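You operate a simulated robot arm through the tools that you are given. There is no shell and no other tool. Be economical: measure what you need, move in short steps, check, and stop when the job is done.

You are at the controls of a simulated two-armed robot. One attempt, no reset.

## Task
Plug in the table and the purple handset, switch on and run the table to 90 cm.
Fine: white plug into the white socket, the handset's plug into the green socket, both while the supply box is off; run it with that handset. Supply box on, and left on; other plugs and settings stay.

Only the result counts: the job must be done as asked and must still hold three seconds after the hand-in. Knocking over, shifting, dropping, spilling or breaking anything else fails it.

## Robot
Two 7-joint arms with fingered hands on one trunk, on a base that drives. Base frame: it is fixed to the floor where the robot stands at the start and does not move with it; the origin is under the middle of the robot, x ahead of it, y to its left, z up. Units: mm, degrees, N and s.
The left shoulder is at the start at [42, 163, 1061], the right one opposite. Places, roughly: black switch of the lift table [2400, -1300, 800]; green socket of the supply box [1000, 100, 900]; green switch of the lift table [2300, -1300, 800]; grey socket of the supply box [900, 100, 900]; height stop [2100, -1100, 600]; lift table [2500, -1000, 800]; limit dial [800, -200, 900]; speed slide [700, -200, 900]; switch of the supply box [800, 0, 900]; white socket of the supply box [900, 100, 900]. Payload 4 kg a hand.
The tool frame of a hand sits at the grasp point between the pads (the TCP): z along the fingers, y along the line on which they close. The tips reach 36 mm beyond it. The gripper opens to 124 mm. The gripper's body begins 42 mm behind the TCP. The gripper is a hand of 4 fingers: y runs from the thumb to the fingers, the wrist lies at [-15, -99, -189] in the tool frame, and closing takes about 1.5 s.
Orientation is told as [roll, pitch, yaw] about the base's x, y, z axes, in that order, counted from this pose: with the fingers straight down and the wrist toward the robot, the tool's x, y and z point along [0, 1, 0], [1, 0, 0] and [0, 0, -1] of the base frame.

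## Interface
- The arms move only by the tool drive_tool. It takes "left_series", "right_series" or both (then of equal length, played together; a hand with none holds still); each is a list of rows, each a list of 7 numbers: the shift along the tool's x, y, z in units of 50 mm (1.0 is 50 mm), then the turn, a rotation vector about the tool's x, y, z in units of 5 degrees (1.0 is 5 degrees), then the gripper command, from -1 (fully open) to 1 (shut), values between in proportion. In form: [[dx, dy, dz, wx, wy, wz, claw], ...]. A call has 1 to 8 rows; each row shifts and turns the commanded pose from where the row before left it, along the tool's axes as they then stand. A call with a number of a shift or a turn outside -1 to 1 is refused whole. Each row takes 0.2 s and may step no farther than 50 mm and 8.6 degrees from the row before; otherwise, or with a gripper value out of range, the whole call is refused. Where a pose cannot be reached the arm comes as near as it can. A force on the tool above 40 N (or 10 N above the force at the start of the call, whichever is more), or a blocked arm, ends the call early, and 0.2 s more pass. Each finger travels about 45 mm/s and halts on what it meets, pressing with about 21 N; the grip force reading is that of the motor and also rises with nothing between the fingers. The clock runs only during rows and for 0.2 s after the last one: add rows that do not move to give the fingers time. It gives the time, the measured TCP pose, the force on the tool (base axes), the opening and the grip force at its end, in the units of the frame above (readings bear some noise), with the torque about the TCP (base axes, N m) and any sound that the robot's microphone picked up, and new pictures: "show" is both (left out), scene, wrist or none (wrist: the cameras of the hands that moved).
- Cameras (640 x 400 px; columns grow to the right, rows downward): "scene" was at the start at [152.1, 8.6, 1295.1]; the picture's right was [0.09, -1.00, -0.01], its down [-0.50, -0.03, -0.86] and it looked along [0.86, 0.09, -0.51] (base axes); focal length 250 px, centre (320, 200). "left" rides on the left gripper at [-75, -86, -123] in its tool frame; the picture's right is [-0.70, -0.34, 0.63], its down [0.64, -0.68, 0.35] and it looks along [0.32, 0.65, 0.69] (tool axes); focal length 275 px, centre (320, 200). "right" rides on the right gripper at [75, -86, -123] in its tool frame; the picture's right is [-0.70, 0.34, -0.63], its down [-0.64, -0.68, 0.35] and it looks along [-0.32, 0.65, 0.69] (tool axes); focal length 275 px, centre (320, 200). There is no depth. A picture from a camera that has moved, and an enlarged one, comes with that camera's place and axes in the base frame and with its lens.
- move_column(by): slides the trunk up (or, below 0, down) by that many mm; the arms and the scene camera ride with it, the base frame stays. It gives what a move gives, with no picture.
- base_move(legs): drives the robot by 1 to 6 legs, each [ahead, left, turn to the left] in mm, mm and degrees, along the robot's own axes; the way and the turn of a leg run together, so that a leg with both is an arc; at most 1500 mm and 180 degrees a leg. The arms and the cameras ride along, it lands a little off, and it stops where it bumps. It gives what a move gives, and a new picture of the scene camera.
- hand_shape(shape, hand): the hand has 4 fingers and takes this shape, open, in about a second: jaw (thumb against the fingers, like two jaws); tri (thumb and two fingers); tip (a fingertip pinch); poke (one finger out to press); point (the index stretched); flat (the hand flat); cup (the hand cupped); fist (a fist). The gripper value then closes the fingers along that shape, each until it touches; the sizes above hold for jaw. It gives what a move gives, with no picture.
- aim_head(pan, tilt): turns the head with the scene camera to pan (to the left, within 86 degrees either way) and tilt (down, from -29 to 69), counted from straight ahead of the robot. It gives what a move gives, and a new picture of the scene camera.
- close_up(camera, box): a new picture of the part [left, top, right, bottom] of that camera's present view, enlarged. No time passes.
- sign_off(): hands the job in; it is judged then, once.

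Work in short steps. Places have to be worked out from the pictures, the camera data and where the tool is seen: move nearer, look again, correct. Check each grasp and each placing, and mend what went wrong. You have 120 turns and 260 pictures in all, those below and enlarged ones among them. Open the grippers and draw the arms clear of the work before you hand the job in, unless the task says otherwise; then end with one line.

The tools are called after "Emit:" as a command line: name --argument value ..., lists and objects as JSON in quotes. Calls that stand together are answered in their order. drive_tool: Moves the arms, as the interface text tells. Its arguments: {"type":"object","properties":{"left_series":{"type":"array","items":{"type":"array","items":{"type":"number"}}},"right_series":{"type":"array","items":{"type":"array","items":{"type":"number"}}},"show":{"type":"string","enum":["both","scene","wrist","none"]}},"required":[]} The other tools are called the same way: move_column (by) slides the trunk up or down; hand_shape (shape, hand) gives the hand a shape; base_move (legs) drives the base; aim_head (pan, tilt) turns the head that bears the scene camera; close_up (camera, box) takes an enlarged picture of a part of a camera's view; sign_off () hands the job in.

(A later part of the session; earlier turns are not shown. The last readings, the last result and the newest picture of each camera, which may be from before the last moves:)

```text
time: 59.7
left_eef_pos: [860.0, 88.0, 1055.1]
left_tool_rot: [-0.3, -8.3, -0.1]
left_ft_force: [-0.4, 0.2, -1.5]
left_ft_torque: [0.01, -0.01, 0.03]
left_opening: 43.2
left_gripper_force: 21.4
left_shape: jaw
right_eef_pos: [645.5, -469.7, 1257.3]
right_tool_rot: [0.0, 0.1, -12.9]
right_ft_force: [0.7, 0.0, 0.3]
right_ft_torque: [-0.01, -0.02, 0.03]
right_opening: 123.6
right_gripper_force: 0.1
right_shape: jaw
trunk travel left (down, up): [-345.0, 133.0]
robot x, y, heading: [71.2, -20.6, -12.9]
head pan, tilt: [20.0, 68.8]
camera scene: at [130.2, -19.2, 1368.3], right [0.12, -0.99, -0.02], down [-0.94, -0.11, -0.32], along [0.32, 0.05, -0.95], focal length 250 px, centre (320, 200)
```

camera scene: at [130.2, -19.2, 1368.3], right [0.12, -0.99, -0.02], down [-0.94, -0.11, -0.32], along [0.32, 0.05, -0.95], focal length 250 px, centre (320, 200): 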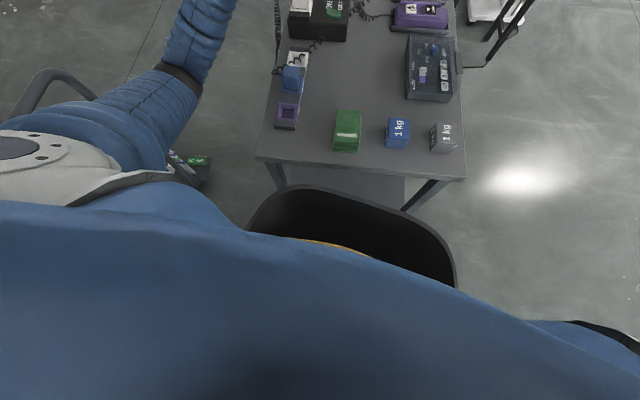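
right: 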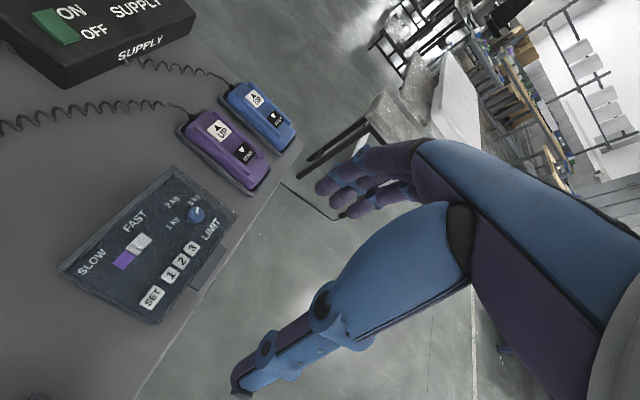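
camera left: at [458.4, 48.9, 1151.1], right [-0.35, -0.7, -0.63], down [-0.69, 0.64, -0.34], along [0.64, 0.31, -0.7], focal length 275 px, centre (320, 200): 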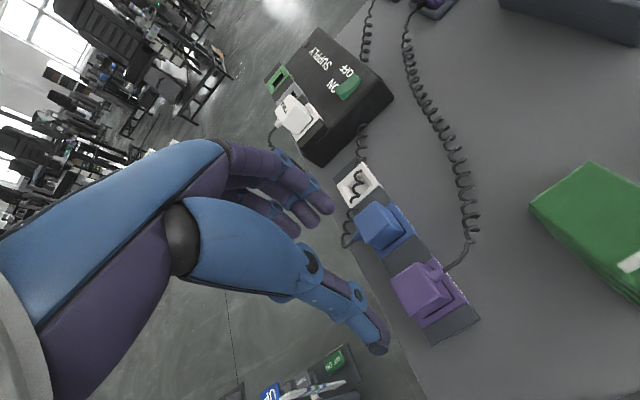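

Base is clear of the bench. Move the plug toward the green socket, staying high, and look.

Emit:
drive_tool --left_series '[[0.16, 0.72, 0.2, 0, 0, 0, 0.6], [0.16, 0.72, 0.2, 0, 0, 0, 0.6], [0.16, 0.72, 0.25, 0, 0, 0, 0.6], [0.16, 0.72, 0.3, 0, 0, 0, 0.6], [0, 0, 0, 0, 0, 0, 0.6]]' --show "wrist"

Emit:
aim_head --pan 20 --tilt 38

Emit:
close_up --camera "scene" --box '[280, 110, 350, 200]'

Emit:
close_up --camera "left" --box '[300, 180, 440, 320]'

```text
time: 60.9
left_eef_pos: [1009.6, 120.6, 1029.4]
left_tool_rot: [-0.1, -8.3, -0.1]
left_ft_force: [0.3, 0.6, -1.5]
left_ft_torque: [0.02, 0.0, 0.0]
left_opening: 43.0
left_gripper_force: 20.9
left_shape: jaw
right_eef_pos: [644.7, -467.5, 1257.8]
right_tool_rot: [-0.1, 0.0, -12.9]
right_ft_force: [-0.9, 0.9, 0.9]
right_ft_torque: [0.0, 0.01, -0.02]
right_opening: 123.6
right_gripper_force: 0.0
right_shape: jaw
trunk travel left (down, up): [-345.0, 133.0]
robot x, y, heading: [64.6, -27.6, -13.0]
head pan, tilt: [20.0, 68.8]
camera left: at [907.9, 44.2, 1138.1], right [-0.24, -0.7, -0.67], down [-0.62, 0.65, -0.44], along [0.74, 0.31, -0.59], focal length 275 px, centre (320, 200)
```

left: 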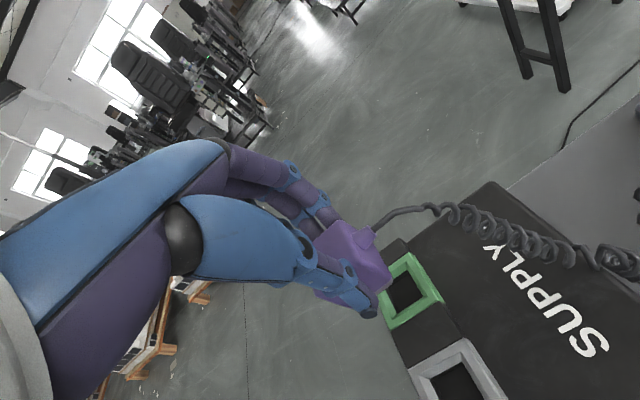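

```text
time: 61.9
left_eef_pos: [1009.8, 118.3, 1028.6]
left_tool_rot: [-0.3, -8.4, -0.1]
left_ft_force: [-0.4, 0.1, -0.7]
left_ft_torque: [0.01, -0.01, -0.03]
left_opening: 43.6
left_gripper_force: 21.0
left_shape: jaw
right_eef_pos: [645.6, -468.2, 1257.1]
right_tool_rot: [0.0, 0.1, -12.8]
right_ft_force: [0.6, -0.7, 0.7]
right_ft_torque: [-0.01, 0.0, 0.03]
right_opening: 123.7
right_gripper_force: 0.0
right_shape: jaw
trunk travel left (down, up): [-345.0, 133.0]
robot x, y, heading: [66.9, -26.5, -13.1]
head pan, tilt: [20.0, 38.0]
camera scene: at [161.8, -15.8, 1406.0], right [0.12, -0.99, -0.02], down [-0.65, -0.07, -0.76], along [0.75, 0.1, -0.65], focal length 250 px, centre (320, 200)
```

scene: 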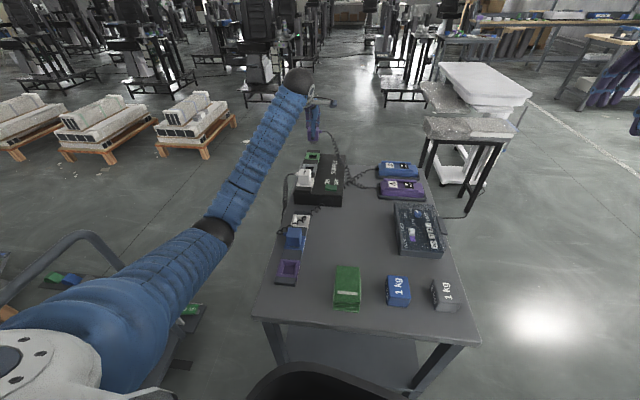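

```text
4.44 times, centred on (315, 155) of scene
camera zoom: at [161.8, -15.8, 1406.0], right [0.12, -0.99, -0.02], down [-0.65, -0.07, -0.76], along [0.75, 0.1, -0.65], focal length 1111 px, centre (342, 400)
```

zoom: 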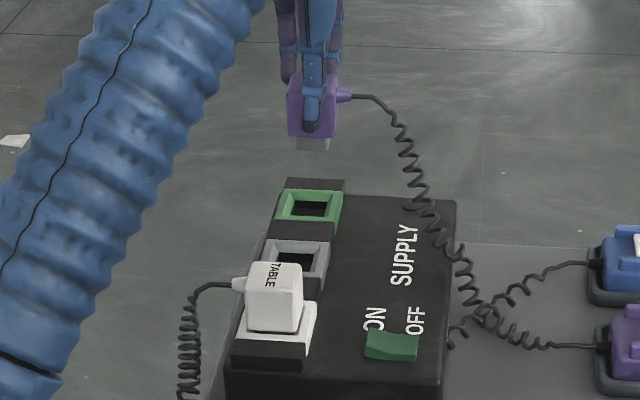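

```text
2.86 times, centred on (370, 250) of left
camera zoom: at [908.1, 44.0, 1137.9], right [-0.24, -0.7, -0.67], down [-0.62, 0.65, -0.44], along [0.74, 0.31, -0.59], focal length 786 px, centre (177, 57)
```

zoom: 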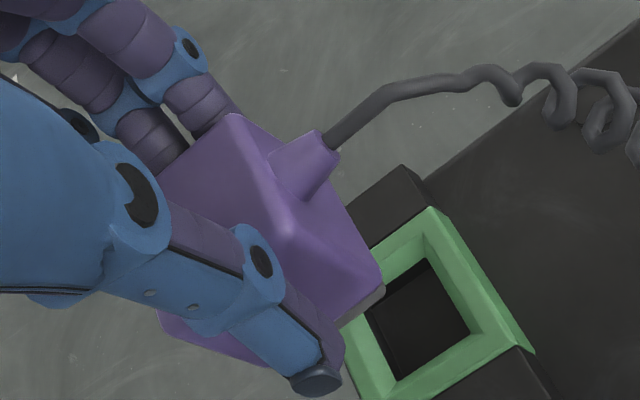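

Relative to the hole, the plug needs about (+10.5,+7). Shift and lower 45 mm, leaving it ~15 mm above the rim, and look again.

Emit:
drive_tool --left_series '[[0.14, 0.21, 0.03, 0, 0, 0, 0.6], [0, -0.04, 0.3, 0, 0, 0, 0.6], [0, -0.05, 0.35, 0, 0, 0, 0.6], [0, -0.04, 0.25, 0, 0, 0, 0.6], [0, 0, 0, 0, 0, 0, 0.6]]' --show "none"

Emit:
close_up --camera "scene" --box '[290, 120, 340, 180]'

Emit:
close_up --camera "left" --box '[320, 200, 440, 320]'

```text
time: 63.1
left_eef_pos: [1020.0, 125.9, 983.9]
left_tool_rot: [-0.1, -8.3, -0.1]
left_ft_force: [0.7, 0.3, 0.0]
left_ft_torque: [0.01, 0.02, 0.01]
left_opening: 43.3
left_gripper_force: 21.4
left_shape: jaw
right_eef_pos: [646.0, -468.3, 1256.3]
right_tool_rot: [0.0, -0.1, -12.9]
right_ft_force: [-0.3, 0.0, -1.0]
right_ft_torque: [-0.02, 0.01, -0.01]
right_opening: 123.4
right_gripper_force: 0.1
right_shape: jaw
trunk travel left (down, up): [-345.0, 133.0]
robot x, y, heading: [69.3, -24.1, -12.9]
head pan, tilt: [20.0, 38.0]
```

```text
6.67 times, centred on (315, 150) of scene
camera zoom: at [161.8, -15.8, 1406.1], right [0.12, -0.99, -0.02], down [-0.64, -0.07, -0.76], along [0.75, 0.1, -0.65], focal length 1666 px, centre (353, 533)
```

zoom: 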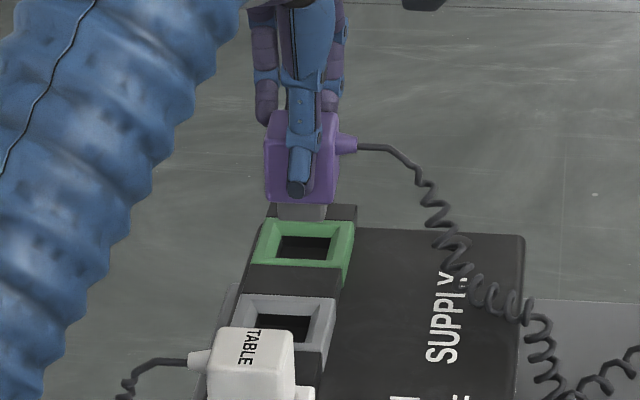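

```text
3.33 times, centred on (380, 260) of left
camera zoom: at [918.6, 51.3, 1092.7], right [-0.24, -0.7, -0.67], down [-0.62, 0.65, -0.44], along [0.74, 0.31, -0.59], focal length 918 px, centre (120, 0)
```

zoom: 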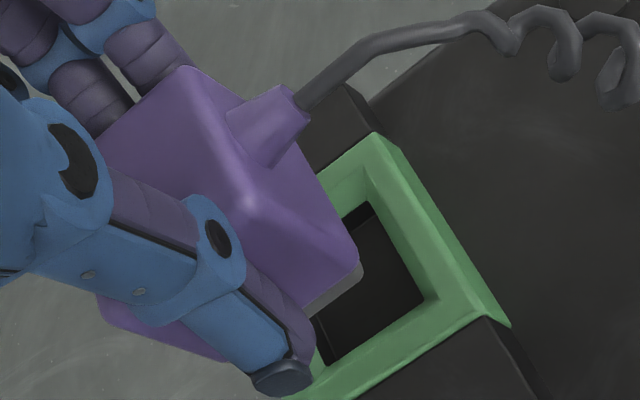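

Small correction (+3,+1.5) and lower 22 mm toward the funnel.

Emit:
drive_tool --left_series '[[0.03, 0.06, 0.01, 0, 0, 0, 0.6], [0, -0.02, 0.15, 0, 0, 0, 0.6], [0, -0.02, 0.15, 0, 0, 0, 0.6], [0, -0.02, 0.12, 0, 0, 0, 0.6], [0, 0, 0, 0, 0, 0, 0.6]]' --show "none"

Emit:
close_up --camera "scene" --box '[290, 130, 330, 170]'

Emit:
close_up --camera "left" --box '[320, 200, 440, 320]'

```text
time: 64.3
left_eef_pos: [1022.7, 126.7, 961.5]
left_tool_rot: [-0.2, -8.3, -0.1]
left_ft_force: [-0.4, 0.0, 0.1]
left_ft_torque: [0.0, 0.03, 0.0]
left_opening: 43.5
left_gripper_force: 21.1
left_shape: jaw
right_eef_pos: [646.4, -468.6, 1256.8]
right_tool_rot: [0.0, 0.0, -12.9]
right_ft_force: [0.7, -0.3, -0.2]
right_ft_torque: [0.02, -0.02, 0.01]
right_opening: 123.8
right_gripper_force: 0.1
right_shape: jaw
trunk travel left (down, up): [-345.0, 133.0]
robot x, y, heading: [67.4, -25.8, -13.2]
head pan, tilt: [20.0, 38.0]
```

```text
10.00 times, centred on (310, 150) of scene
camera zoom: at [161.9, -15.9, 1406.1], right [0.12, -0.99, -0.02], down [-0.64, -0.07, -0.76], along [0.75, 0.1, -0.65], focal length 2500 px, centre (420, 700)
```

zoom: 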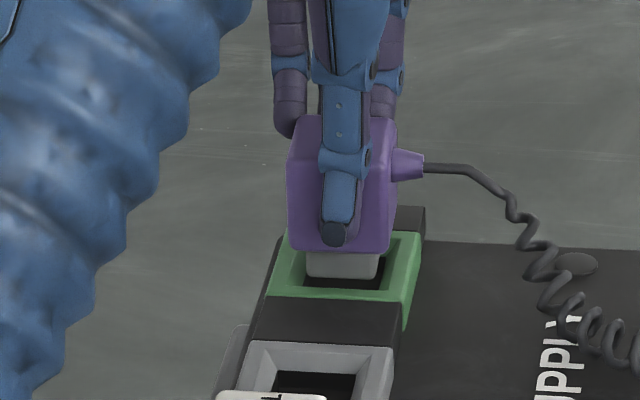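

```text
3.33 times, centred on (380, 260) of left
camera zoom: at [921.6, 52.6, 1070.0], right [-0.24, -0.7, -0.67], down [-0.62, 0.64, -0.44], along [0.74, 0.31, -0.59], focal length 918 px, centre (120, 0)
```

zoom: 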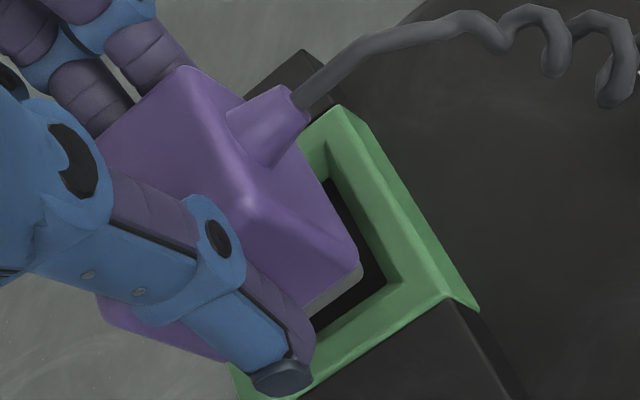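

Nearly over the hole. Shift +2.5 in x, +0.5 y, and lower in small steps.

Emit:
drive_tool --left_series '[[0.01, 0.05, 0, 0, 0, 0, 0.6], [0, -0.01, 0.08, 0, 0, 0, 0.6], [0, -0.01, 0.08, 0, 0, 0, 0.6], [0, 0, 0, 0, 0, 0, 0.6]]' --show "none"

Emit:
close_up --camera "scene" --box '[290, 130, 330, 170]'

Emit:
close_up --camera "left" --box '[340, 220, 420, 300]'

```text
time: 65.3
left_eef_pos: [1024.9, 128.0, 954.5]
left_tool_rot: [-0.2, -8.3, -0.2]
left_ft_force: [0.0, -0.3, -0.1]
left_ft_torque: [-0.02, 0.02, -0.03]
left_opening: 43.3
left_gripper_force: 21.1
left_shape: jaw
right_eef_pos: [646.0, -467.1, 1257.9]
right_tool_rot: [0.0, 0.1, -12.9]
right_ft_force: [0.1, -0.5, -0.5]
right_ft_torque: [-0.01, 0.0, -0.03]
right_opening: 123.6
right_gripper_force: 0.1
right_shape: jaw
trunk travel left (down, up): [-345.0, 133.0]
robot x, y, heading: [66.0, -25.7, -13.2]
head pan, tilt: [20.0, 38.0]
```

```text
10.00 times, centred on (310, 150) of scene
camera zoom: at [161.8, -15.8, 1406.1], right [0.12, -0.99, -0.02], down [-0.64, -0.07, -0.76], along [0.75, 0.1, -0.65], focal length 2500 px, centre (420, 700)
```

zoom: 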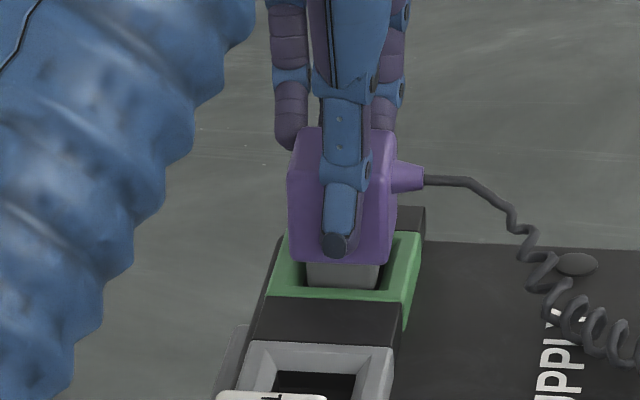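

```text
5.00 times, centred on (380, 260) of left
camera zoom: at [924.7, 53.3, 1063.1], right [-0.24, -0.7, -0.67], down [-0.62, 0.65, -0.44], along [0.74, 0.31, -0.59], focal length 1376 px, centre (20, -100)
```

zoom: 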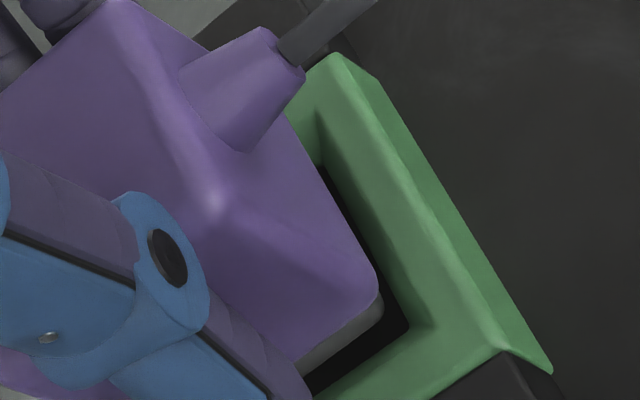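

No contact yet and well centred. Lower further in 4 mm steps.

Emit:
drive_tool --left_series '[[0, -0.01, 0.07, 0, 0, 0, 0.6], [0, -0.01, 0.07, 0, 0, 0, 0.6], [0, 0, 0, 0, 0, 0, 0.6]]' --show "none"

Emit:
close_up --camera "scene" --box '[290, 130, 330, 170]'

Emit:
close_up --camera "left" --box '[340, 220, 420, 300]'

```text
time: 66.1
left_eef_pos: [1025.6, 127.8, 946.6]
left_tool_rot: [-0.2, -8.3, -0.2]
left_ft_force: [-0.4, -0.9, -2.2]
left_ft_torque: [-0.03, 0.02, -0.02]
left_opening: 43.1
left_gripper_force: 20.7
left_shape: jaw
right_eef_pos: [645.4, -468.5, 1257.0]
right_tool_rot: [0.0, 0.1, -12.9]
right_ft_force: [-0.3, 0.1, 0.2]
right_ft_torque: [0.01, -0.03, 0.04]
right_opening: 124.1
right_gripper_force: 0.0
right_shape: jaw
trunk travel left (down, up): [-345.0, 133.0]
robot x, y, heading: [67.9, -22.4, -12.9]
head pan, tilt: [20.0, 38.0]
```

```text
10.00 times, centred on (310, 150) of scene
camera zoom: at [162.1, -15.8, 1406.0], right [0.12, -0.99, -0.02], down [-0.64, -0.07, -0.76], along [0.75, 0.1, -0.65], focal length 2500 px, centre (420, 700)
```

zoom: 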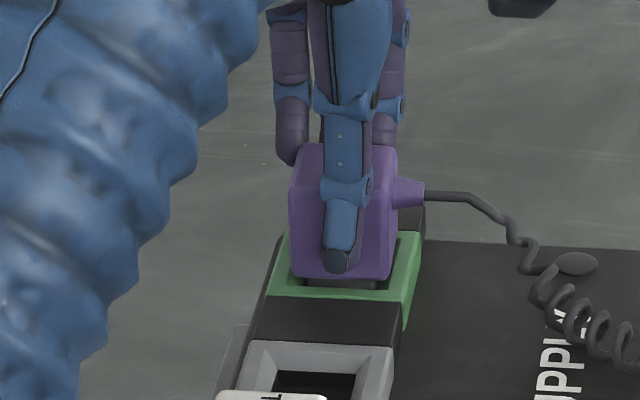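

```text
5.00 times, centred on (380, 260) of left
camera zoom: at [924.6, 53.1, 1056.3], right [-0.24, -0.7, -0.67], down [-0.62, 0.65, -0.44], along [0.74, 0.31, -0.59], focal length 1376 px, centre (20, -100)
```

zoom: 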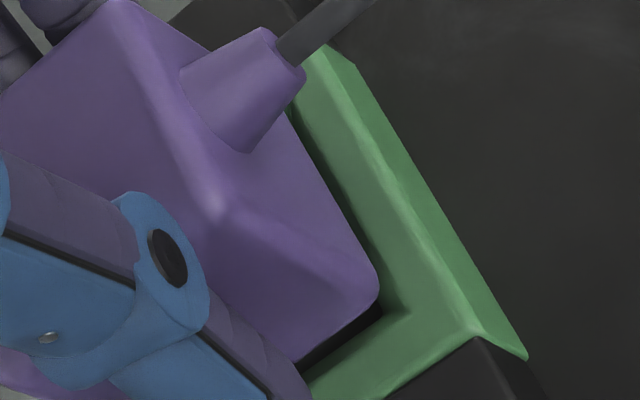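

Sliding in without resistance. Continue down.

Emit:
drive_tool --left_series '[[0, -0.01, 0.06, 0, 0, 0, 0.6], [0, -0.01, 0.06, 0, 0, 0, 0.6], [0, 0, 0.06, 0, 0, 0, 0.6], [0, 0, 0, 0, 0, 0, 0.6]]' --show "none"

Emit:
close_up --camera "scene" --box '[290, 130, 330, 170]'

Emit:
close_up --camera "left" --box '[340, 220, 420, 300]'

```text
time: 67.1
left_eef_pos: [1023.5, 127.9, 943.9]
left_tool_rot: [-0.3, -8.8, -0.1]
left_ft_force: [-1.1, 2.3, 36.2]
left_ft_torque: [-0.06, 0.08, 0.06]
left_opening: 42.8
left_gripper_force: 20.7
left_shape: jaw
right_eef_pos: [642.2, -469.6, 1259.9]
right_tool_rot: [0.0, 0.0, -12.9]
right_ft_force: [-0.3, 0.1, -0.6]
right_ft_torque: [-0.02, 0.02, 0.03]
right_opening: 123.4
right_gripper_force: 0.1
right_shape: jaw
trunk travel left (down, up): [-345.0, 133.0]
robot x, y, heading: [69.9, -25.6, -12.7]
head pan, tilt: [20.0, 38.0]
```

```text
10.00 times, centred on (310, 150) of scene
camera zoom: at [158.2, -16.0, 1406.7], right [0.12, -0.99, -0.01], down [-0.64, -0.07, -0.76], along [0.76, 0.1, -0.65], focal length 2500 px, centre (420, 700)
```

zoom: 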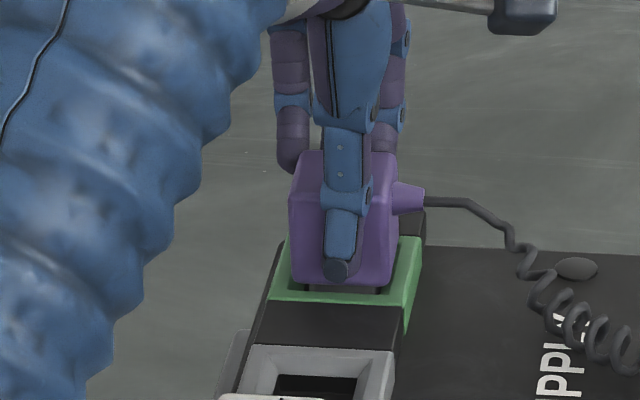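

```text
5.00 times, centred on (380, 260) of left
camera zoom: at [922.2, 53.3, 1053.2], right [-0.24, -0.7, -0.67], down [-0.62, 0.64, -0.45], along [0.75, 0.31, -0.59], focal length 1376 px, centre (20, -100)
```

zoom: 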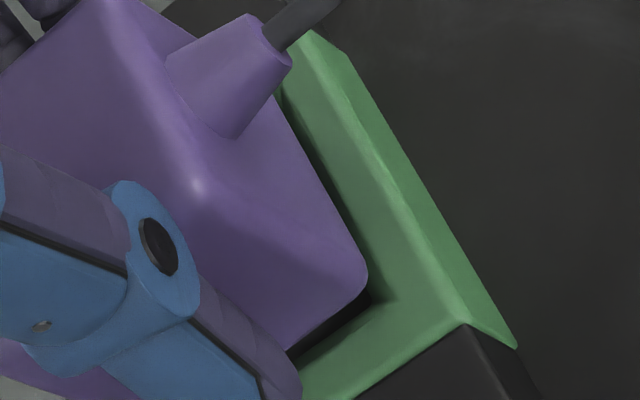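

Seated: TCP is ~52 mm above the rim, as it was in its holder (55), with 36 N straight reaction. Release and withdraw upward, then look.

Emit:
drive_tool --left_series '[[0, 0.01, -0.08, 0, 0, 0, 0.3], [0, 0, 0, 0, 0, 0, 0.0], [0, 0, 0, 0, 0, 0, -0.3], [0, 0, 0, 0, 0, 0, -0.3], [0, 0.05, -0.4, 0, 0, 0, -0.3], [0, 0.1, -0.8, 0, 0, 0, -0.3], [0, 0.1, -0.8, 0, 0, 0, -0.3]]' --show "none"

Emit:
close_up --camera "scene" --box '[280, 130, 340, 200]'

Emit:
close_up --camera "left" --box '[320, 200, 460, 340]'

```text
time: 68.7
left_eef_pos: [1023.2, 127.6, 1045.5]
left_tool_rot: [-0.2, -8.3, -0.2]
left_ft_force: [-0.1, -0.3, -0.2]
left_ft_torque: [-0.04, -0.02, 0.03]
left_opening: 80.5
left_gripper_force: 0.1
left_shape: jaw
right_eef_pos: [645.2, -468.5, 1258.4]
right_tool_rot: [0.0, 0.0, -12.9]
right_ft_force: [0.0, 0.1, -0.4]
right_ft_torque: [0.01, -0.03, 0.01]
right_opening: 123.8
right_gripper_force: 0.1
right_shape: jaw
trunk travel left (down, up): [-345.0, 133.0]
robot x, y, heading: [64.9, -27.8, -13.0]
head pan, tilt: [20.0, 38.0]
```

```text
5.71 times, centred on (310, 165) of scene
camera zoom: at [161.4, -16.1, 1406.1], right [0.12, -0.99, -0.02], down [-0.64, -0.07, -0.76], along [0.76, 0.1, -0.65], focal length 1428 px, centre (377, 400)
```

zoom: 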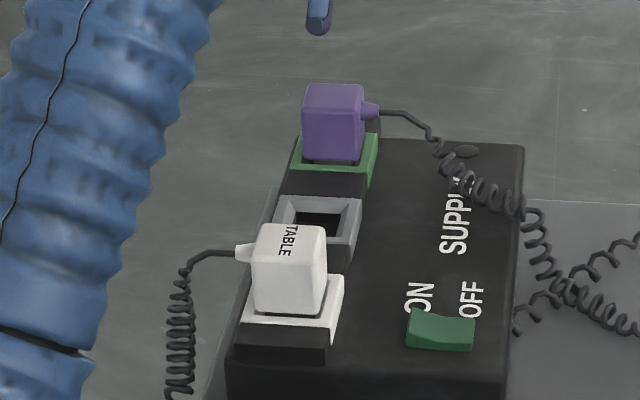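

```text
2.86 times, centred on (390, 270) of left
camera zoom: at [921.5, 53.4, 1154.6], right [-0.24, -0.7, -0.67], down [-0.62, 0.65, -0.44], along [0.74, 0.31, -0.59], focal length 786 px, centre (120, 0)
```

zoom: 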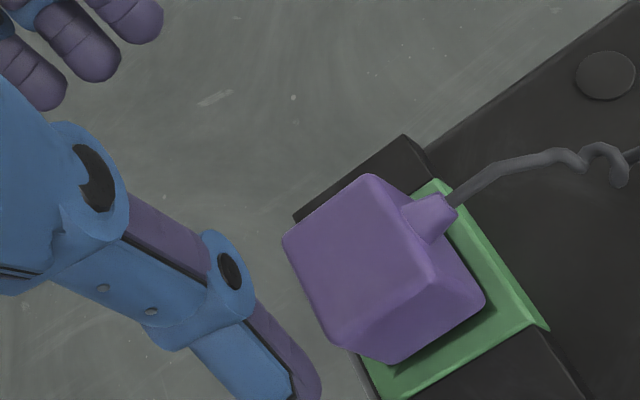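

Both plugs are seated. Next the supply rocker: ON end near (826,50,~895). Move the left hand there (levelled) and take the poke shape.

Emit:
drive_tool --left_series '[[0, 0, -0.2, 0.83, 0, 0, -0.3], [0, 0, 0, 0.83, 0, 0, -0.3], [-0.4, -0.85, 0, 0, 0, 0, -0.3], [-0.4, -0.85, 0, 0, 0, 0, -0.3], [-0.4, -0.85, 0, 0, 0, 0, -0.3], [-0.4, -0.85, 0, 0, 0, 0, -0.3], [0, -0.6, 0, 0, 0, 0, -0.3]]' --show "none"

Emit:
hand_shape --shape "poke" --hand "left"

Emit:
drive_tool --left_series '[[0, 0, 0, 0, 0, 0, -1]]'

```text
time: 70.3
left_eef_pos: [820.0, 51.4, 1053.8]
left_tool_rot: [-0.2, 0.0, -0.2]
left_ft_force: [1.1, 0.0, -1.2]
left_ft_torque: [-0.02, -0.01, -0.02]
left_opening: 80.5
left_gripper_force: 0.0
left_shape: jaw
right_eef_pos: [644.2, -468.6, 1257.9]
right_tool_rot: [0.0, 0.1, -13.0]
right_ft_force: [-0.2, -0.2, -0.2]
right_ft_torque: [-0.02, -0.01, 0.0]
right_opening: 123.4
right_gripper_force: 0.0
right_shape: jaw
trunk travel left (down, up): [-345.0, 133.0]
robot x, y, heading: [70.1, -24.3, -12.9]
head pan, tilt: [20.0, 38.0]
```

```text
time: 71.2
left_eef_pos: [822.2, 50.3, 1054.1]
left_tool_rot: [-0.1, 0.0, -0.3]
left_ft_force: [0.4, -0.6, -0.5]
left_ft_torque: [-0.02, 0.02, -0.02]
left_opening: 0.1
left_gripper_force: 0.0
left_shape: poke
right_eef_pos: [644.7, -468.0, 1256.4]
right_tool_rot: [0.0, -0.1, -12.9]
right_ft_force: [0.1, -0.1, 1.3]
right_ft_torque: [0.01, -0.02, 0.0]
right_opening: 123.4
right_gripper_force: 0.0
right_shape: jaw
trunk travel left (down, up): [-345.0, 133.0]
robot x, y, heading: [67.3, -22.1, -13.1]
head pan, tilt: [20.0, 38.0]
```

```text
time: 71.6
left_eef_pos: [820.1, 51.4, 1053.0]
left_tool_rot: [-0.2, 0.1, -0.3]
left_ft_force: [0.3, -0.3, -0.1]
left_ft_torque: [0.01, -0.02, -0.05]
left_opening: 0.0
left_gripper_force: 0.0
left_shape: poke
right_eef_pos: [644.9, -468.6, 1258.3]
right_tool_rot: [0.1, 0.0, -12.9]
right_ft_force: [-0.6, -0.2, 0.3]
right_ft_torque: [0.0, 0.01, -0.03]
right_opening: 123.8
right_gripper_force: 0.1
right_shape: jaw
trunk travel left (down, up): [-345.0, 133.0]
robot x, y, heading: [63.5, -23.4, -12.8]
head pan, tilt: [20.0, 38.0]
camera scene: at [161.7, -15.8, 1406.1], right [0.12, -0.99, -0.02], down [-0.64, -0.07, -0.76], along [0.75, 0.1, -0.65], focal length 250 px, centre (320, 200)
camera left: at [736.5, -23.9, 1176.8], right [-0.34, -0.7, -0.63], down [-0.68, 0.65, -0.35], along [0.65, 0.31, -0.69], focal length 275 px, centre (320, 200)
```

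scene: 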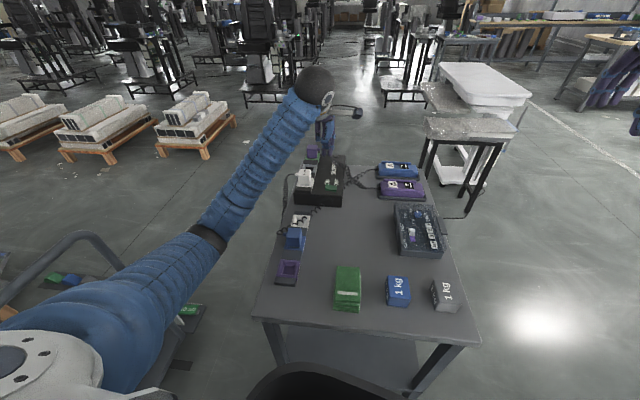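
left: 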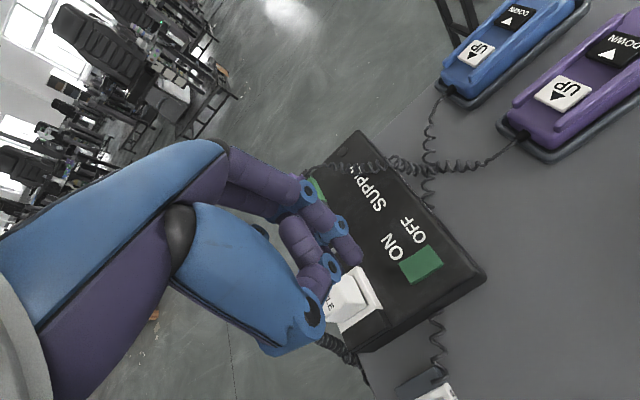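

Poke finger's tip appears right at the TCP line. Zoom on rocker and finger.

Emit:
close_up --camera "left" --box '[330, 220, 460, 320]'

Emit:
close_up --camera "scene" --box '[290, 120, 360, 210]'

```text
4.00 times, centred on (395, 270) of left
camera zoom: at [736.5, -23.9, 1176.8], right [-0.34, -0.7, -0.63], down [-0.68, 0.65, -0.35], along [0.65, 0.31, -0.69], focal length 1101 px, centre (20, -80)
```

zoom: 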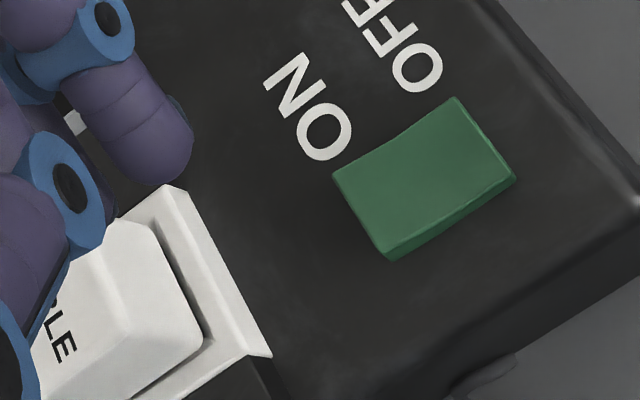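

```text
4.44 times, centred on (325, 165) of scene
camera zoom: at [161.7, -15.8, 1406.1], right [0.12, -0.99, -0.02], down [-0.64, -0.07, -0.76], along [0.75, 0.1, -0.65], focal length 1111 px, centre (298, 356)
```

zoom: 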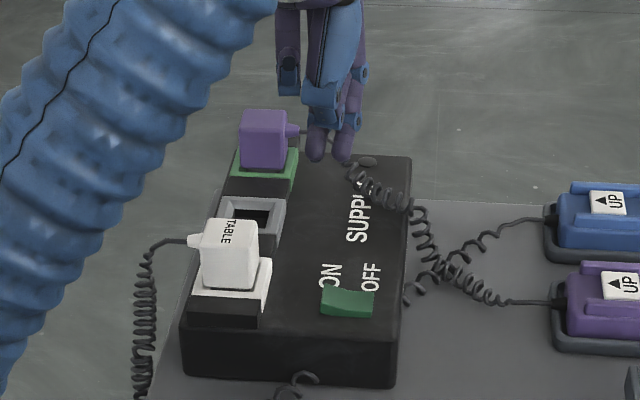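

Press point is (840,50); fingertip ≈ under the TCP. Move and lower 95 mm, then check.

Emit:
drive_tool --left_series '[[0.05, 0.38, 0.3, 0, 0, 0, -1], [0, 0, 0.6, 0, 0, 0, -1], [0, 0, 0.6, 0, 0, 0, -1], [0, 0, 0.4, 0, 0, 0, -1], [0, 0, 0, 0, 0, 0, -1]]' --show "none"

Emit:
close_up --camera "left" --box '[300, 200, 460, 320]'

Emit:
close_up --camera "scene" --box '[300, 150, 360, 210]'

```text
time: 72.8
left_eef_pos: [842.3, 52.1, 957.6]
left_tool_rot: [-0.1, 0.0, -0.3]
left_ft_force: [-0.1, 0.0, -0.8]
left_ft_torque: [0.01, -0.03, -0.01]
left_opening: 0.1
left_gripper_force: 0.0
left_shape: poke
right_eef_pos: [644.4, -467.6, 1257.3]
right_tool_rot: [0.1, -0.1, -12.8]
right_ft_force: [0.2, 0.0, 0.3]
right_ft_torque: [0.01, -0.02, 0.01]
right_opening: 123.9
right_gripper_force: 0.0
right_shape: jaw
trunk travel left (down, up): [-345.0, 133.0]
robot x, y, heading: [66.3, -22.8, -12.9]
head pan, tilt: [20.0, 38.0]
```

```text
3.33 times, centred on (380, 260) of left
camera zoom: at [757.1, -23.4, 1080.9], right [-0.34, -0.7, -0.63], down [-0.68, 0.65, -0.35], along [0.65, 0.31, -0.69], focal length 918 px, centre (120, 0)
```

zoom: 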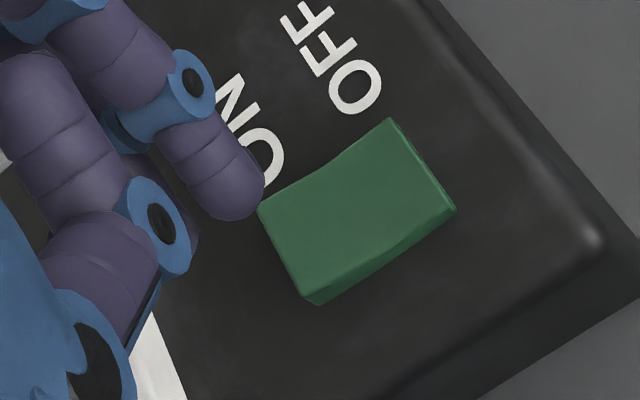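

```text
6.67 times, centred on (330, 180) of scene
camera zoom: at [161.8, -15.9, 1406.1], right [0.12, -0.99, -0.02], down [-0.64, -0.07, -0.76], along [0.75, 0.1, -0.65], focal length 1666 px, centre (253, 333)
```

zoom: 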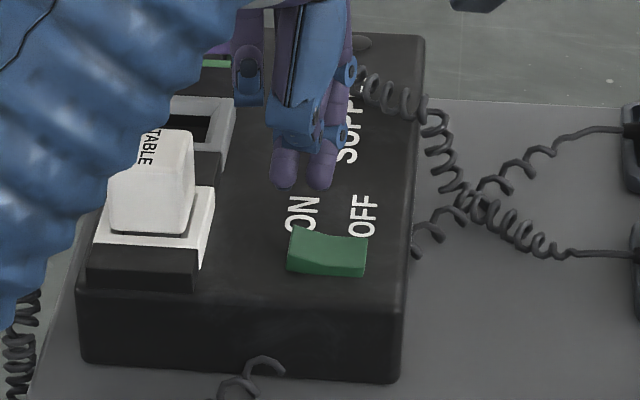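

Fingertip would land at about (840,45); shift y +3 and press down gently.

Emit:
drive_tool --left_series '[[0.06, 0, 0.2, 0, 0, 0, -1], [0, 0, 0.15, 0, 0, 0, -1], [0, 0, 0.1, 0, 0, 0, -1], [0, 0, 0.1, 0, 0, 0, -1], [0, 0, 0.1, 0, 0, 0, -1], [0, 0, 0.08, 0, 0, 0, -1]]' --show "none"

Emit:
close_up --camera "left" --box '[300, 200, 460, 320]'

Emit:
close_up --camera "scene" --box '[300, 150, 360, 210]'

```text
time: 74.2
left_eef_pos: [841.6, 55.4, 923.9]
left_tool_rot: [-0.2, -0.1, -0.2]
left_ft_force: [1.4, 0.8, 3.5]
left_ft_torque: [0.0, -0.03, -0.01]
left_opening: 0.0
left_gripper_force: 0.1
left_shape: poke
right_eef_pos: [645.8, -467.4, 1258.1]
right_tool_rot: [0.0, 0.0, -12.9]
right_ft_force: [-0.9, -0.1, 0.4]
right_ft_torque: [-0.01, -0.03, -0.01]
right_opening: 123.6
right_gripper_force: 0.0
right_shape: jaw
trunk travel left (down, up): [-345.0, 133.0]
robot x, y, heading: [67.7, -24.9, -12.9]
head pan, tilt: [20.0, 38.0]
```

```text
3.33 times, centred on (380, 260) of left
camera zoom: at [756.9, -20.1, 1046.2], right [-0.34, -0.7, -0.63], down [-0.68, 0.65, -0.35], along [0.65, 0.31, -0.69], focal length 918 px, centre (120, 0)
```

zoom: 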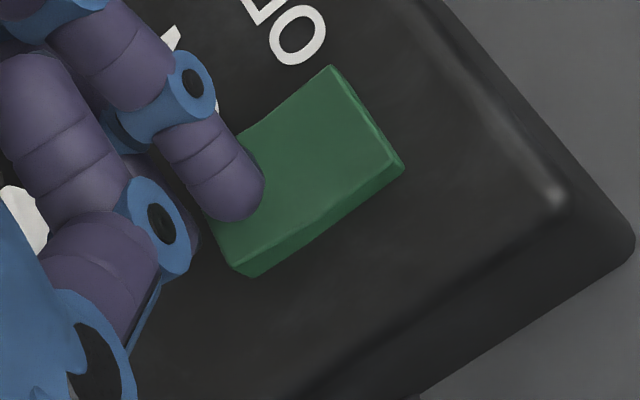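

```text
6.67 times, centred on (330, 180) of scene
camera zoom: at [161.5, -15.9, 1406.1], right [0.12, -0.99, -0.02], down [-0.64, -0.07, -0.76], along [0.76, 0.1, -0.65], focal length 1666 px, centre (253, 333)
```

zoom: 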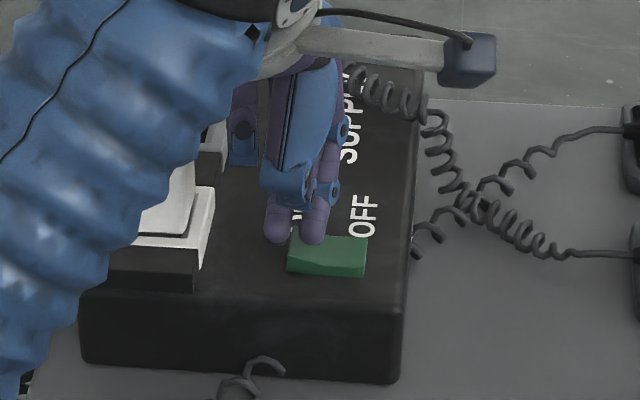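

Light contact; the rocker may have begun to move. Press ~6 mm more.

Emit:
drive_tool --left_series '[[0, 0, 0.06, 0, 0, 0, -1], [0, 0, 0.06, 0, 0, 0, -1], [0, 0, 0.04, 0, 0, 0, -1]]' --show "none"

Emit:
close_up --camera "left" --box '[300, 200, 460, 320]'

Emit:
drive_tool --left_series '[[0, 0, -0.3, 0, 0, 0, -1], [0, 0, -0.7, 0, 0, 0, -1], [0, 0, -0.9, 0, 0, 0, -1], [0, 0, -0.9, 0, 0, 0, -1]]' --show "none"

Emit:
close_up --camera "left" --box '[330, 220, 460, 320]'

Emit:
close_up --camera "scene" --box '[290, 140, 350, 210]'

```text
time: 75.2
left_eef_pos: [842.3, 54.0, 919.1]
left_tool_rot: [-0.4, -0.5, -0.2]
left_ft_force: [-4.6, 1.0, 17.0]
left_ft_torque: [-0.17, 0.25, -0.06]
left_opening: 0.0
left_gripper_force: 0.0
left_shape: poke
right_eef_pos: [645.4, -467.2, 1257.8]
right_tool_rot: [0.0, 0.0, -12.9]
right_ft_force: [-0.4, 0.2, -0.4]
right_ft_torque: [0.0, 0.0, 0.02]
right_opening: 123.8
right_gripper_force: 0.0
right_shape: jaw
trunk travel left (down, up): [-345.0, 133.0]
robot x, y, heading: [68.4, -25.7, -13.0]
head pan, tilt: [20.0, 38.0]
heard: click
stopped in row 3 (left hand): the force on the tool passed its limit (the readings are from after the stop); the commanded pose is now the measured one
```

```text
3.33 times, centred on (380, 260) of left
camera zoom: at [756.8, -20.1, 1041.3], right [-0.33, -0.7, -0.63], down [-0.68, 0.64, -0.36], along [0.66, 0.31, -0.69], focal length 918 px, centre (120, 0)
```

zoom: 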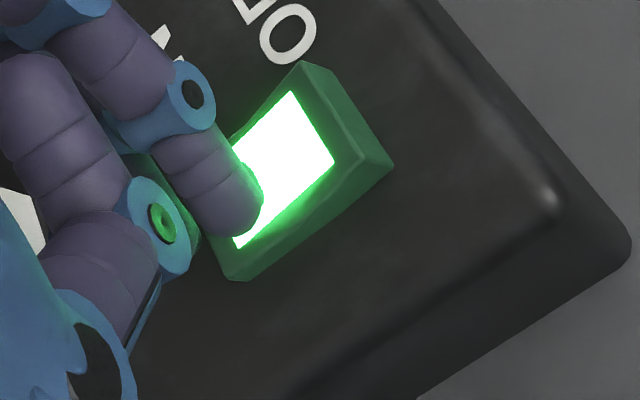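

```text
time: 76.2
left_eef_pos: [841.6, 58.4, 1056.9]
left_tool_rot: [-0.4, -0.2, -0.1]
left_ft_force: [0.1, -0.2, 0.6]
left_ft_torque: [0.01, 0.02, 0.0]
left_opening: 0.0
left_gripper_force: 0.1
left_shape: poke
right_eef_pos: [645.0, -466.8, 1258.0]
right_tool_rot: [0.0, 0.0, -13.0]
right_ft_force: [0.1, -0.6, 0.5]
right_ft_torque: [-0.03, 0.01, 0.02]
right_opening: 123.8
right_gripper_force: 0.1
right_shape: jaw
trunk travel left (down, up): [-345.0, 133.0]
robot x, y, heading: [71.1, -25.8, -12.9]
head pan, tilt: [20.0, 38.0]
```

```text
4.00 times, centred on (395, 270) of left
camera zoom: at [757.3, -15.6, 1180.5], right [-0.34, -0.7, -0.63], down [-0.68, 0.64, -0.35], along [0.65, 0.31, -0.69], focal length 1101 px, centre (20, -80)
```

zoom: 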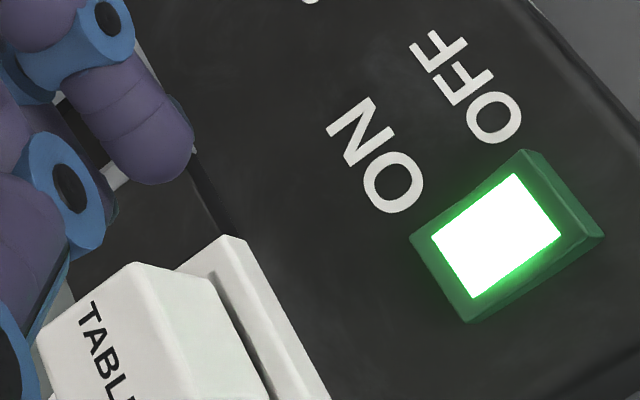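

```text
5.71 times, centred on (320, 175) of scene
camera zoom: at [161.4, -14.6, 1406.2], right [0.12, -0.99, -0.01], down [-0.64, -0.07, -0.76], along [0.76, 0.1, -0.65], focal length 1428 px, centre (320, 343)
```

zoom: 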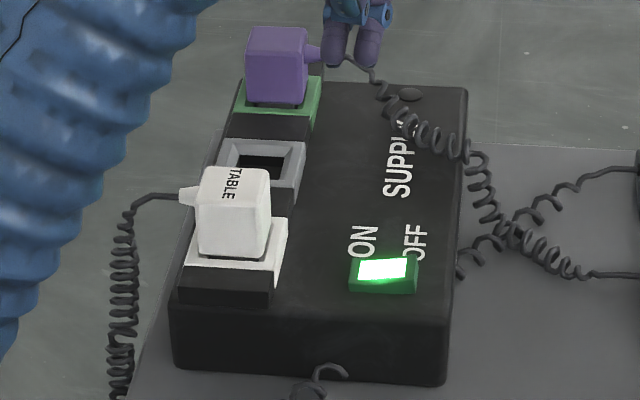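

Supply is ON (lit, click). Now look at the lift table to find its height scale.

Emit:
aim_head --pan -14 --tilt 15

Emit:
close_up --camera "scene" --box '[260, 120, 400, 260]'

```text
time: 77.2
left_eef_pos: [841.7, 58.2, 1056.7]
left_tool_rot: [-0.3, -0.3, -0.1]
left_ft_force: [0.2, 0.6, -0.6]
left_ft_torque: [-0.03, -0.01, 0.0]
left_opening: 0.1
left_gripper_force: 0.0
left_shape: poke
right_eef_pos: [645.3, -466.9, 1257.3]
right_tool_rot: [0.0, 0.0, -12.9]
right_ft_force: [-0.1, 0.9, 0.6]
right_ft_torque: [-0.01, -0.05, 0.01]
right_opening: 123.7
right_gripper_force: 0.0
right_shape: jaw
trunk travel left (down, up): [-345.0, 133.0]
robot x, y, heading: [64.1, -24.4, -13.1]
head pan, tilt: [-14.0, 15.0]
camera scene: at [161.1, -68.8, 1442.1], right [-0.45, -0.89, 0.01], down [-0.27, 0.13, -0.95], along [0.85, -0.43, -0.3], focal length 250 px, centre (320, 200)
```

scene: 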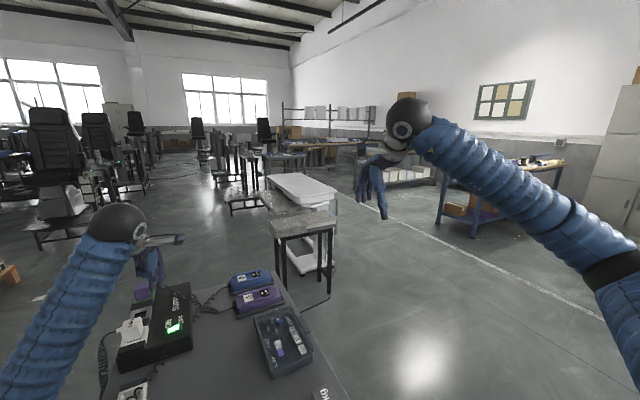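

```text
2.86 times, centred on (330, 190) of scene
camera zoom: at [161.1, -68.8, 1442.1], right [-0.45, -0.89, 0.01], down [-0.27, 0.13, -0.95], along [0.85, -0.43, -0.3], focal length 714 px, centre (291, 229)
```

zoom: 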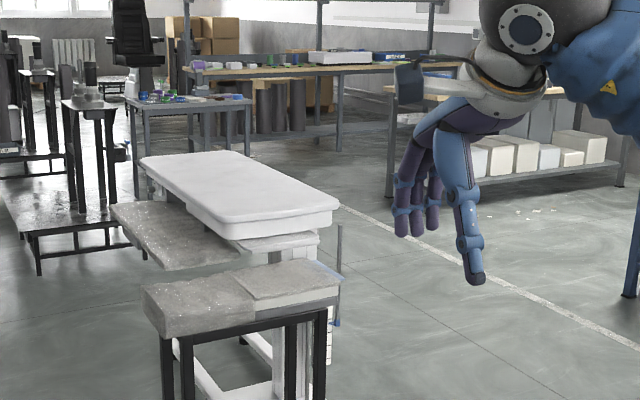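

Zoom on the rod with the blue stop and scale.

Emit:
close_up --camera "scene" --box '[310, 190, 350, 250]'

Emit:
close_up --camera "scene" --box '[230, 250, 320, 380]'

```text
6.67 times, centred on (330, 220) of scene
camera zoom: at [161.1, -68.8, 1442.1], right [-0.45, -0.89, 0.01], down [-0.27, 0.13, -0.95], along [0.85, -0.43, -0.3], focal length 1666 px, centre (253, 67)
```

zoom: 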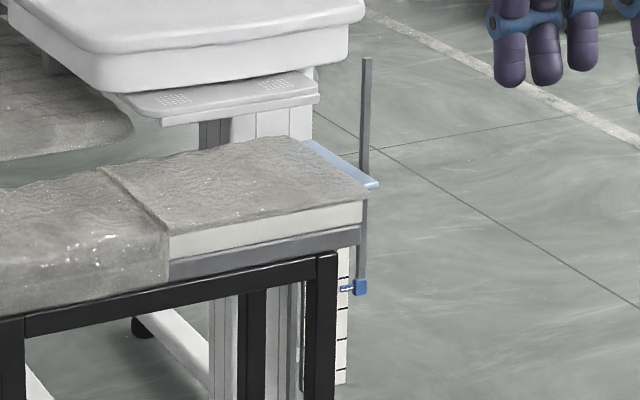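

```text
3.08 times, centred on (275, 315) of scene
camera zoom: at [161.1, -68.8, 1442.1], right [-0.45, -0.89, 0.01], down [-0.27, 0.13, -0.95], along [0.85, -0.43, -0.3], focal length 769 px, centre (458, -154)
```

zoom: 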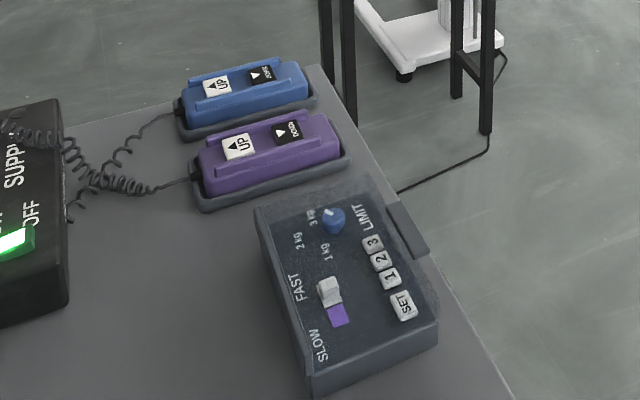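

The handset UP button is at about (904,−175). I'll drive around to the bench's right side, from where I can reach it and see the lift table's scale.

Emit:
base_move --legs '[[-250, 0, 0], [0, -750, 0], [1150, 0, 0]]'

Emit:
aim_head --pan 10 --tilt 20

```text
time: 88.0
left_eef_pos: [1513.8, -882.2, 1056.7]
left_tool_rot: [-0.3, -0.4, -0.4]
left_ft_force: [1.1, 0.0, 0.0]
left_ft_torque: [-0.02, 0.0, -0.01]
left_opening: 0.0
left_gripper_force: 0.0
left_shape: poke
right_eef_pos: [1315.0, -1407.0, 1257.3]
right_tool_rot: [0.0, 0.1, -13.2]
right_ft_force: [0.8, 0.0, -0.1]
right_ft_torque: [0.01, -0.01, 0.0]
right_opening: 123.8
right_gripper_force: 0.0
right_shape: jaw
trunk travel left (down, up): [-345.0, 133.0]
robot x, y, heading: [739.7, -960.2, -13.2]
head pan, tilt: [-14.0, 15.0]
camera scene: at [832.2, -1006.7, 1442.1], right [-0.46, -0.89, 0.01], down [-0.27, 0.13, -0.95], along [0.85, -0.44, -0.3], focal length 250 px, centre (320, 200)
```

scene: 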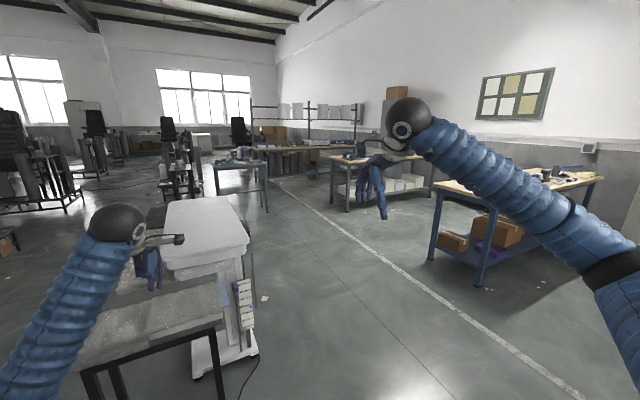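

```text
time: 88.9
left_eef_pos: [1513.4, -882.7, 1057.8]
left_tool_rot: [-0.3, -0.4, -0.4]
left_ft_force: [-0.1, -0.2, 0.3]
left_ft_torque: [0.03, -0.02, -0.02]
left_opening: 0.1
left_gripper_force: 0.0
left_shape: poke
right_eef_pos: [1314.1, -1406.8, 1257.1]
right_tool_rot: [0.0, -0.1, -13.3]
right_ft_force: [0.0, -0.4, 0.1]
right_ft_torque: [0.0, 0.02, 0.01]
right_opening: 123.8
right_gripper_force: 0.0
right_shape: jaw
trunk travel left (down, up): [-345.0, 133.0]
robot x, y, heading: [732.9, -961.4, -13.3]
head pan, tilt: [10.0, 20.0]
camera scene: at [841.3, -969.1, 1434.0], right [-0.06, -1.0, -0.01], down [-0.38, 0.03, -0.92], along [0.92, -0.05, -0.38], focal length 250 px, centre (320, 200)
```

scene: 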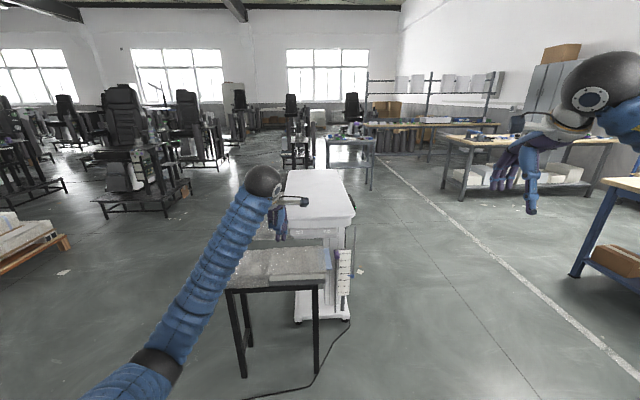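

The scale is now visible; zoom on it.

Emit:
close_up --camera "scene" --box '[310, 210, 370, 320]'

Emit:
close_up --camera "scene" --box '[325, 240, 365, 300]'

Emit:
close_up --camera "scene" --box '[230, 150, 400, 380]'

```text
3.64 times, centred on (340, 265) of scene
camera zoom: at [841.3, -969.1, 1434.0], right [-0.06, -1.0, -0.01], down [-0.38, 0.03, -0.92], along [0.92, -0.05, -0.38], focal length 909 px, centre (247, -36)
```

zoom: 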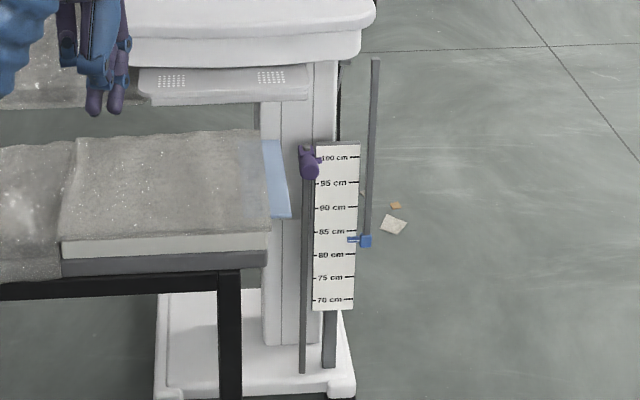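

```text
6.67 times, centred on (345, 270) of scene
camera zoom: at [841.3, -969.1, 1434.0], right [-0.06, -1.0, -0.01], down [-0.38, 0.03, -0.92], along [0.92, -0.05, -0.38], focal length 1666 px, centre (153, -267)
```

zoom: 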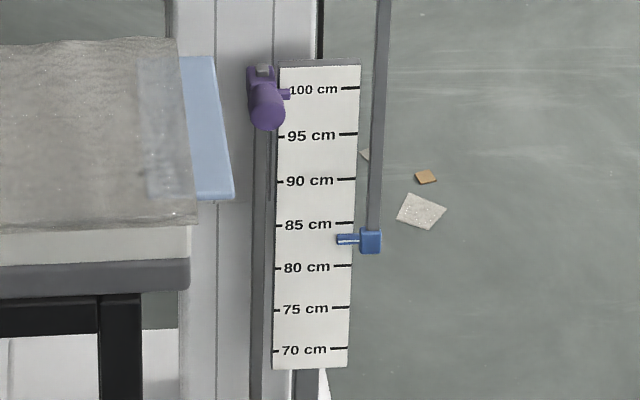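

```text
1.74 times, centred on (315, 265) of scene
camera zoom: at [841.3, -969.1, 1434.0], right [-0.06, -1.0, -0.01], down [-0.38, 0.03, -0.92], along [0.92, -0.05, -0.38], focal length 435 px, centre (329, 87)
```

zoom: 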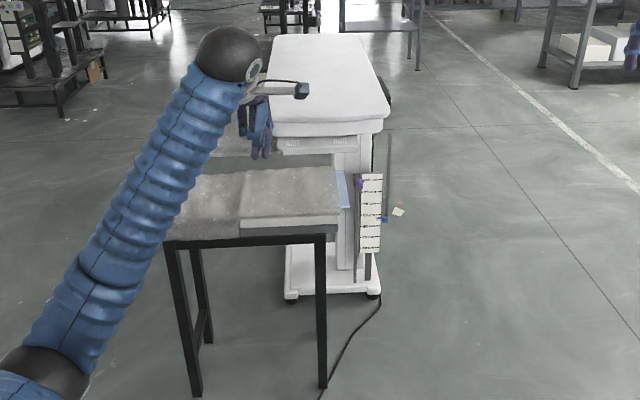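

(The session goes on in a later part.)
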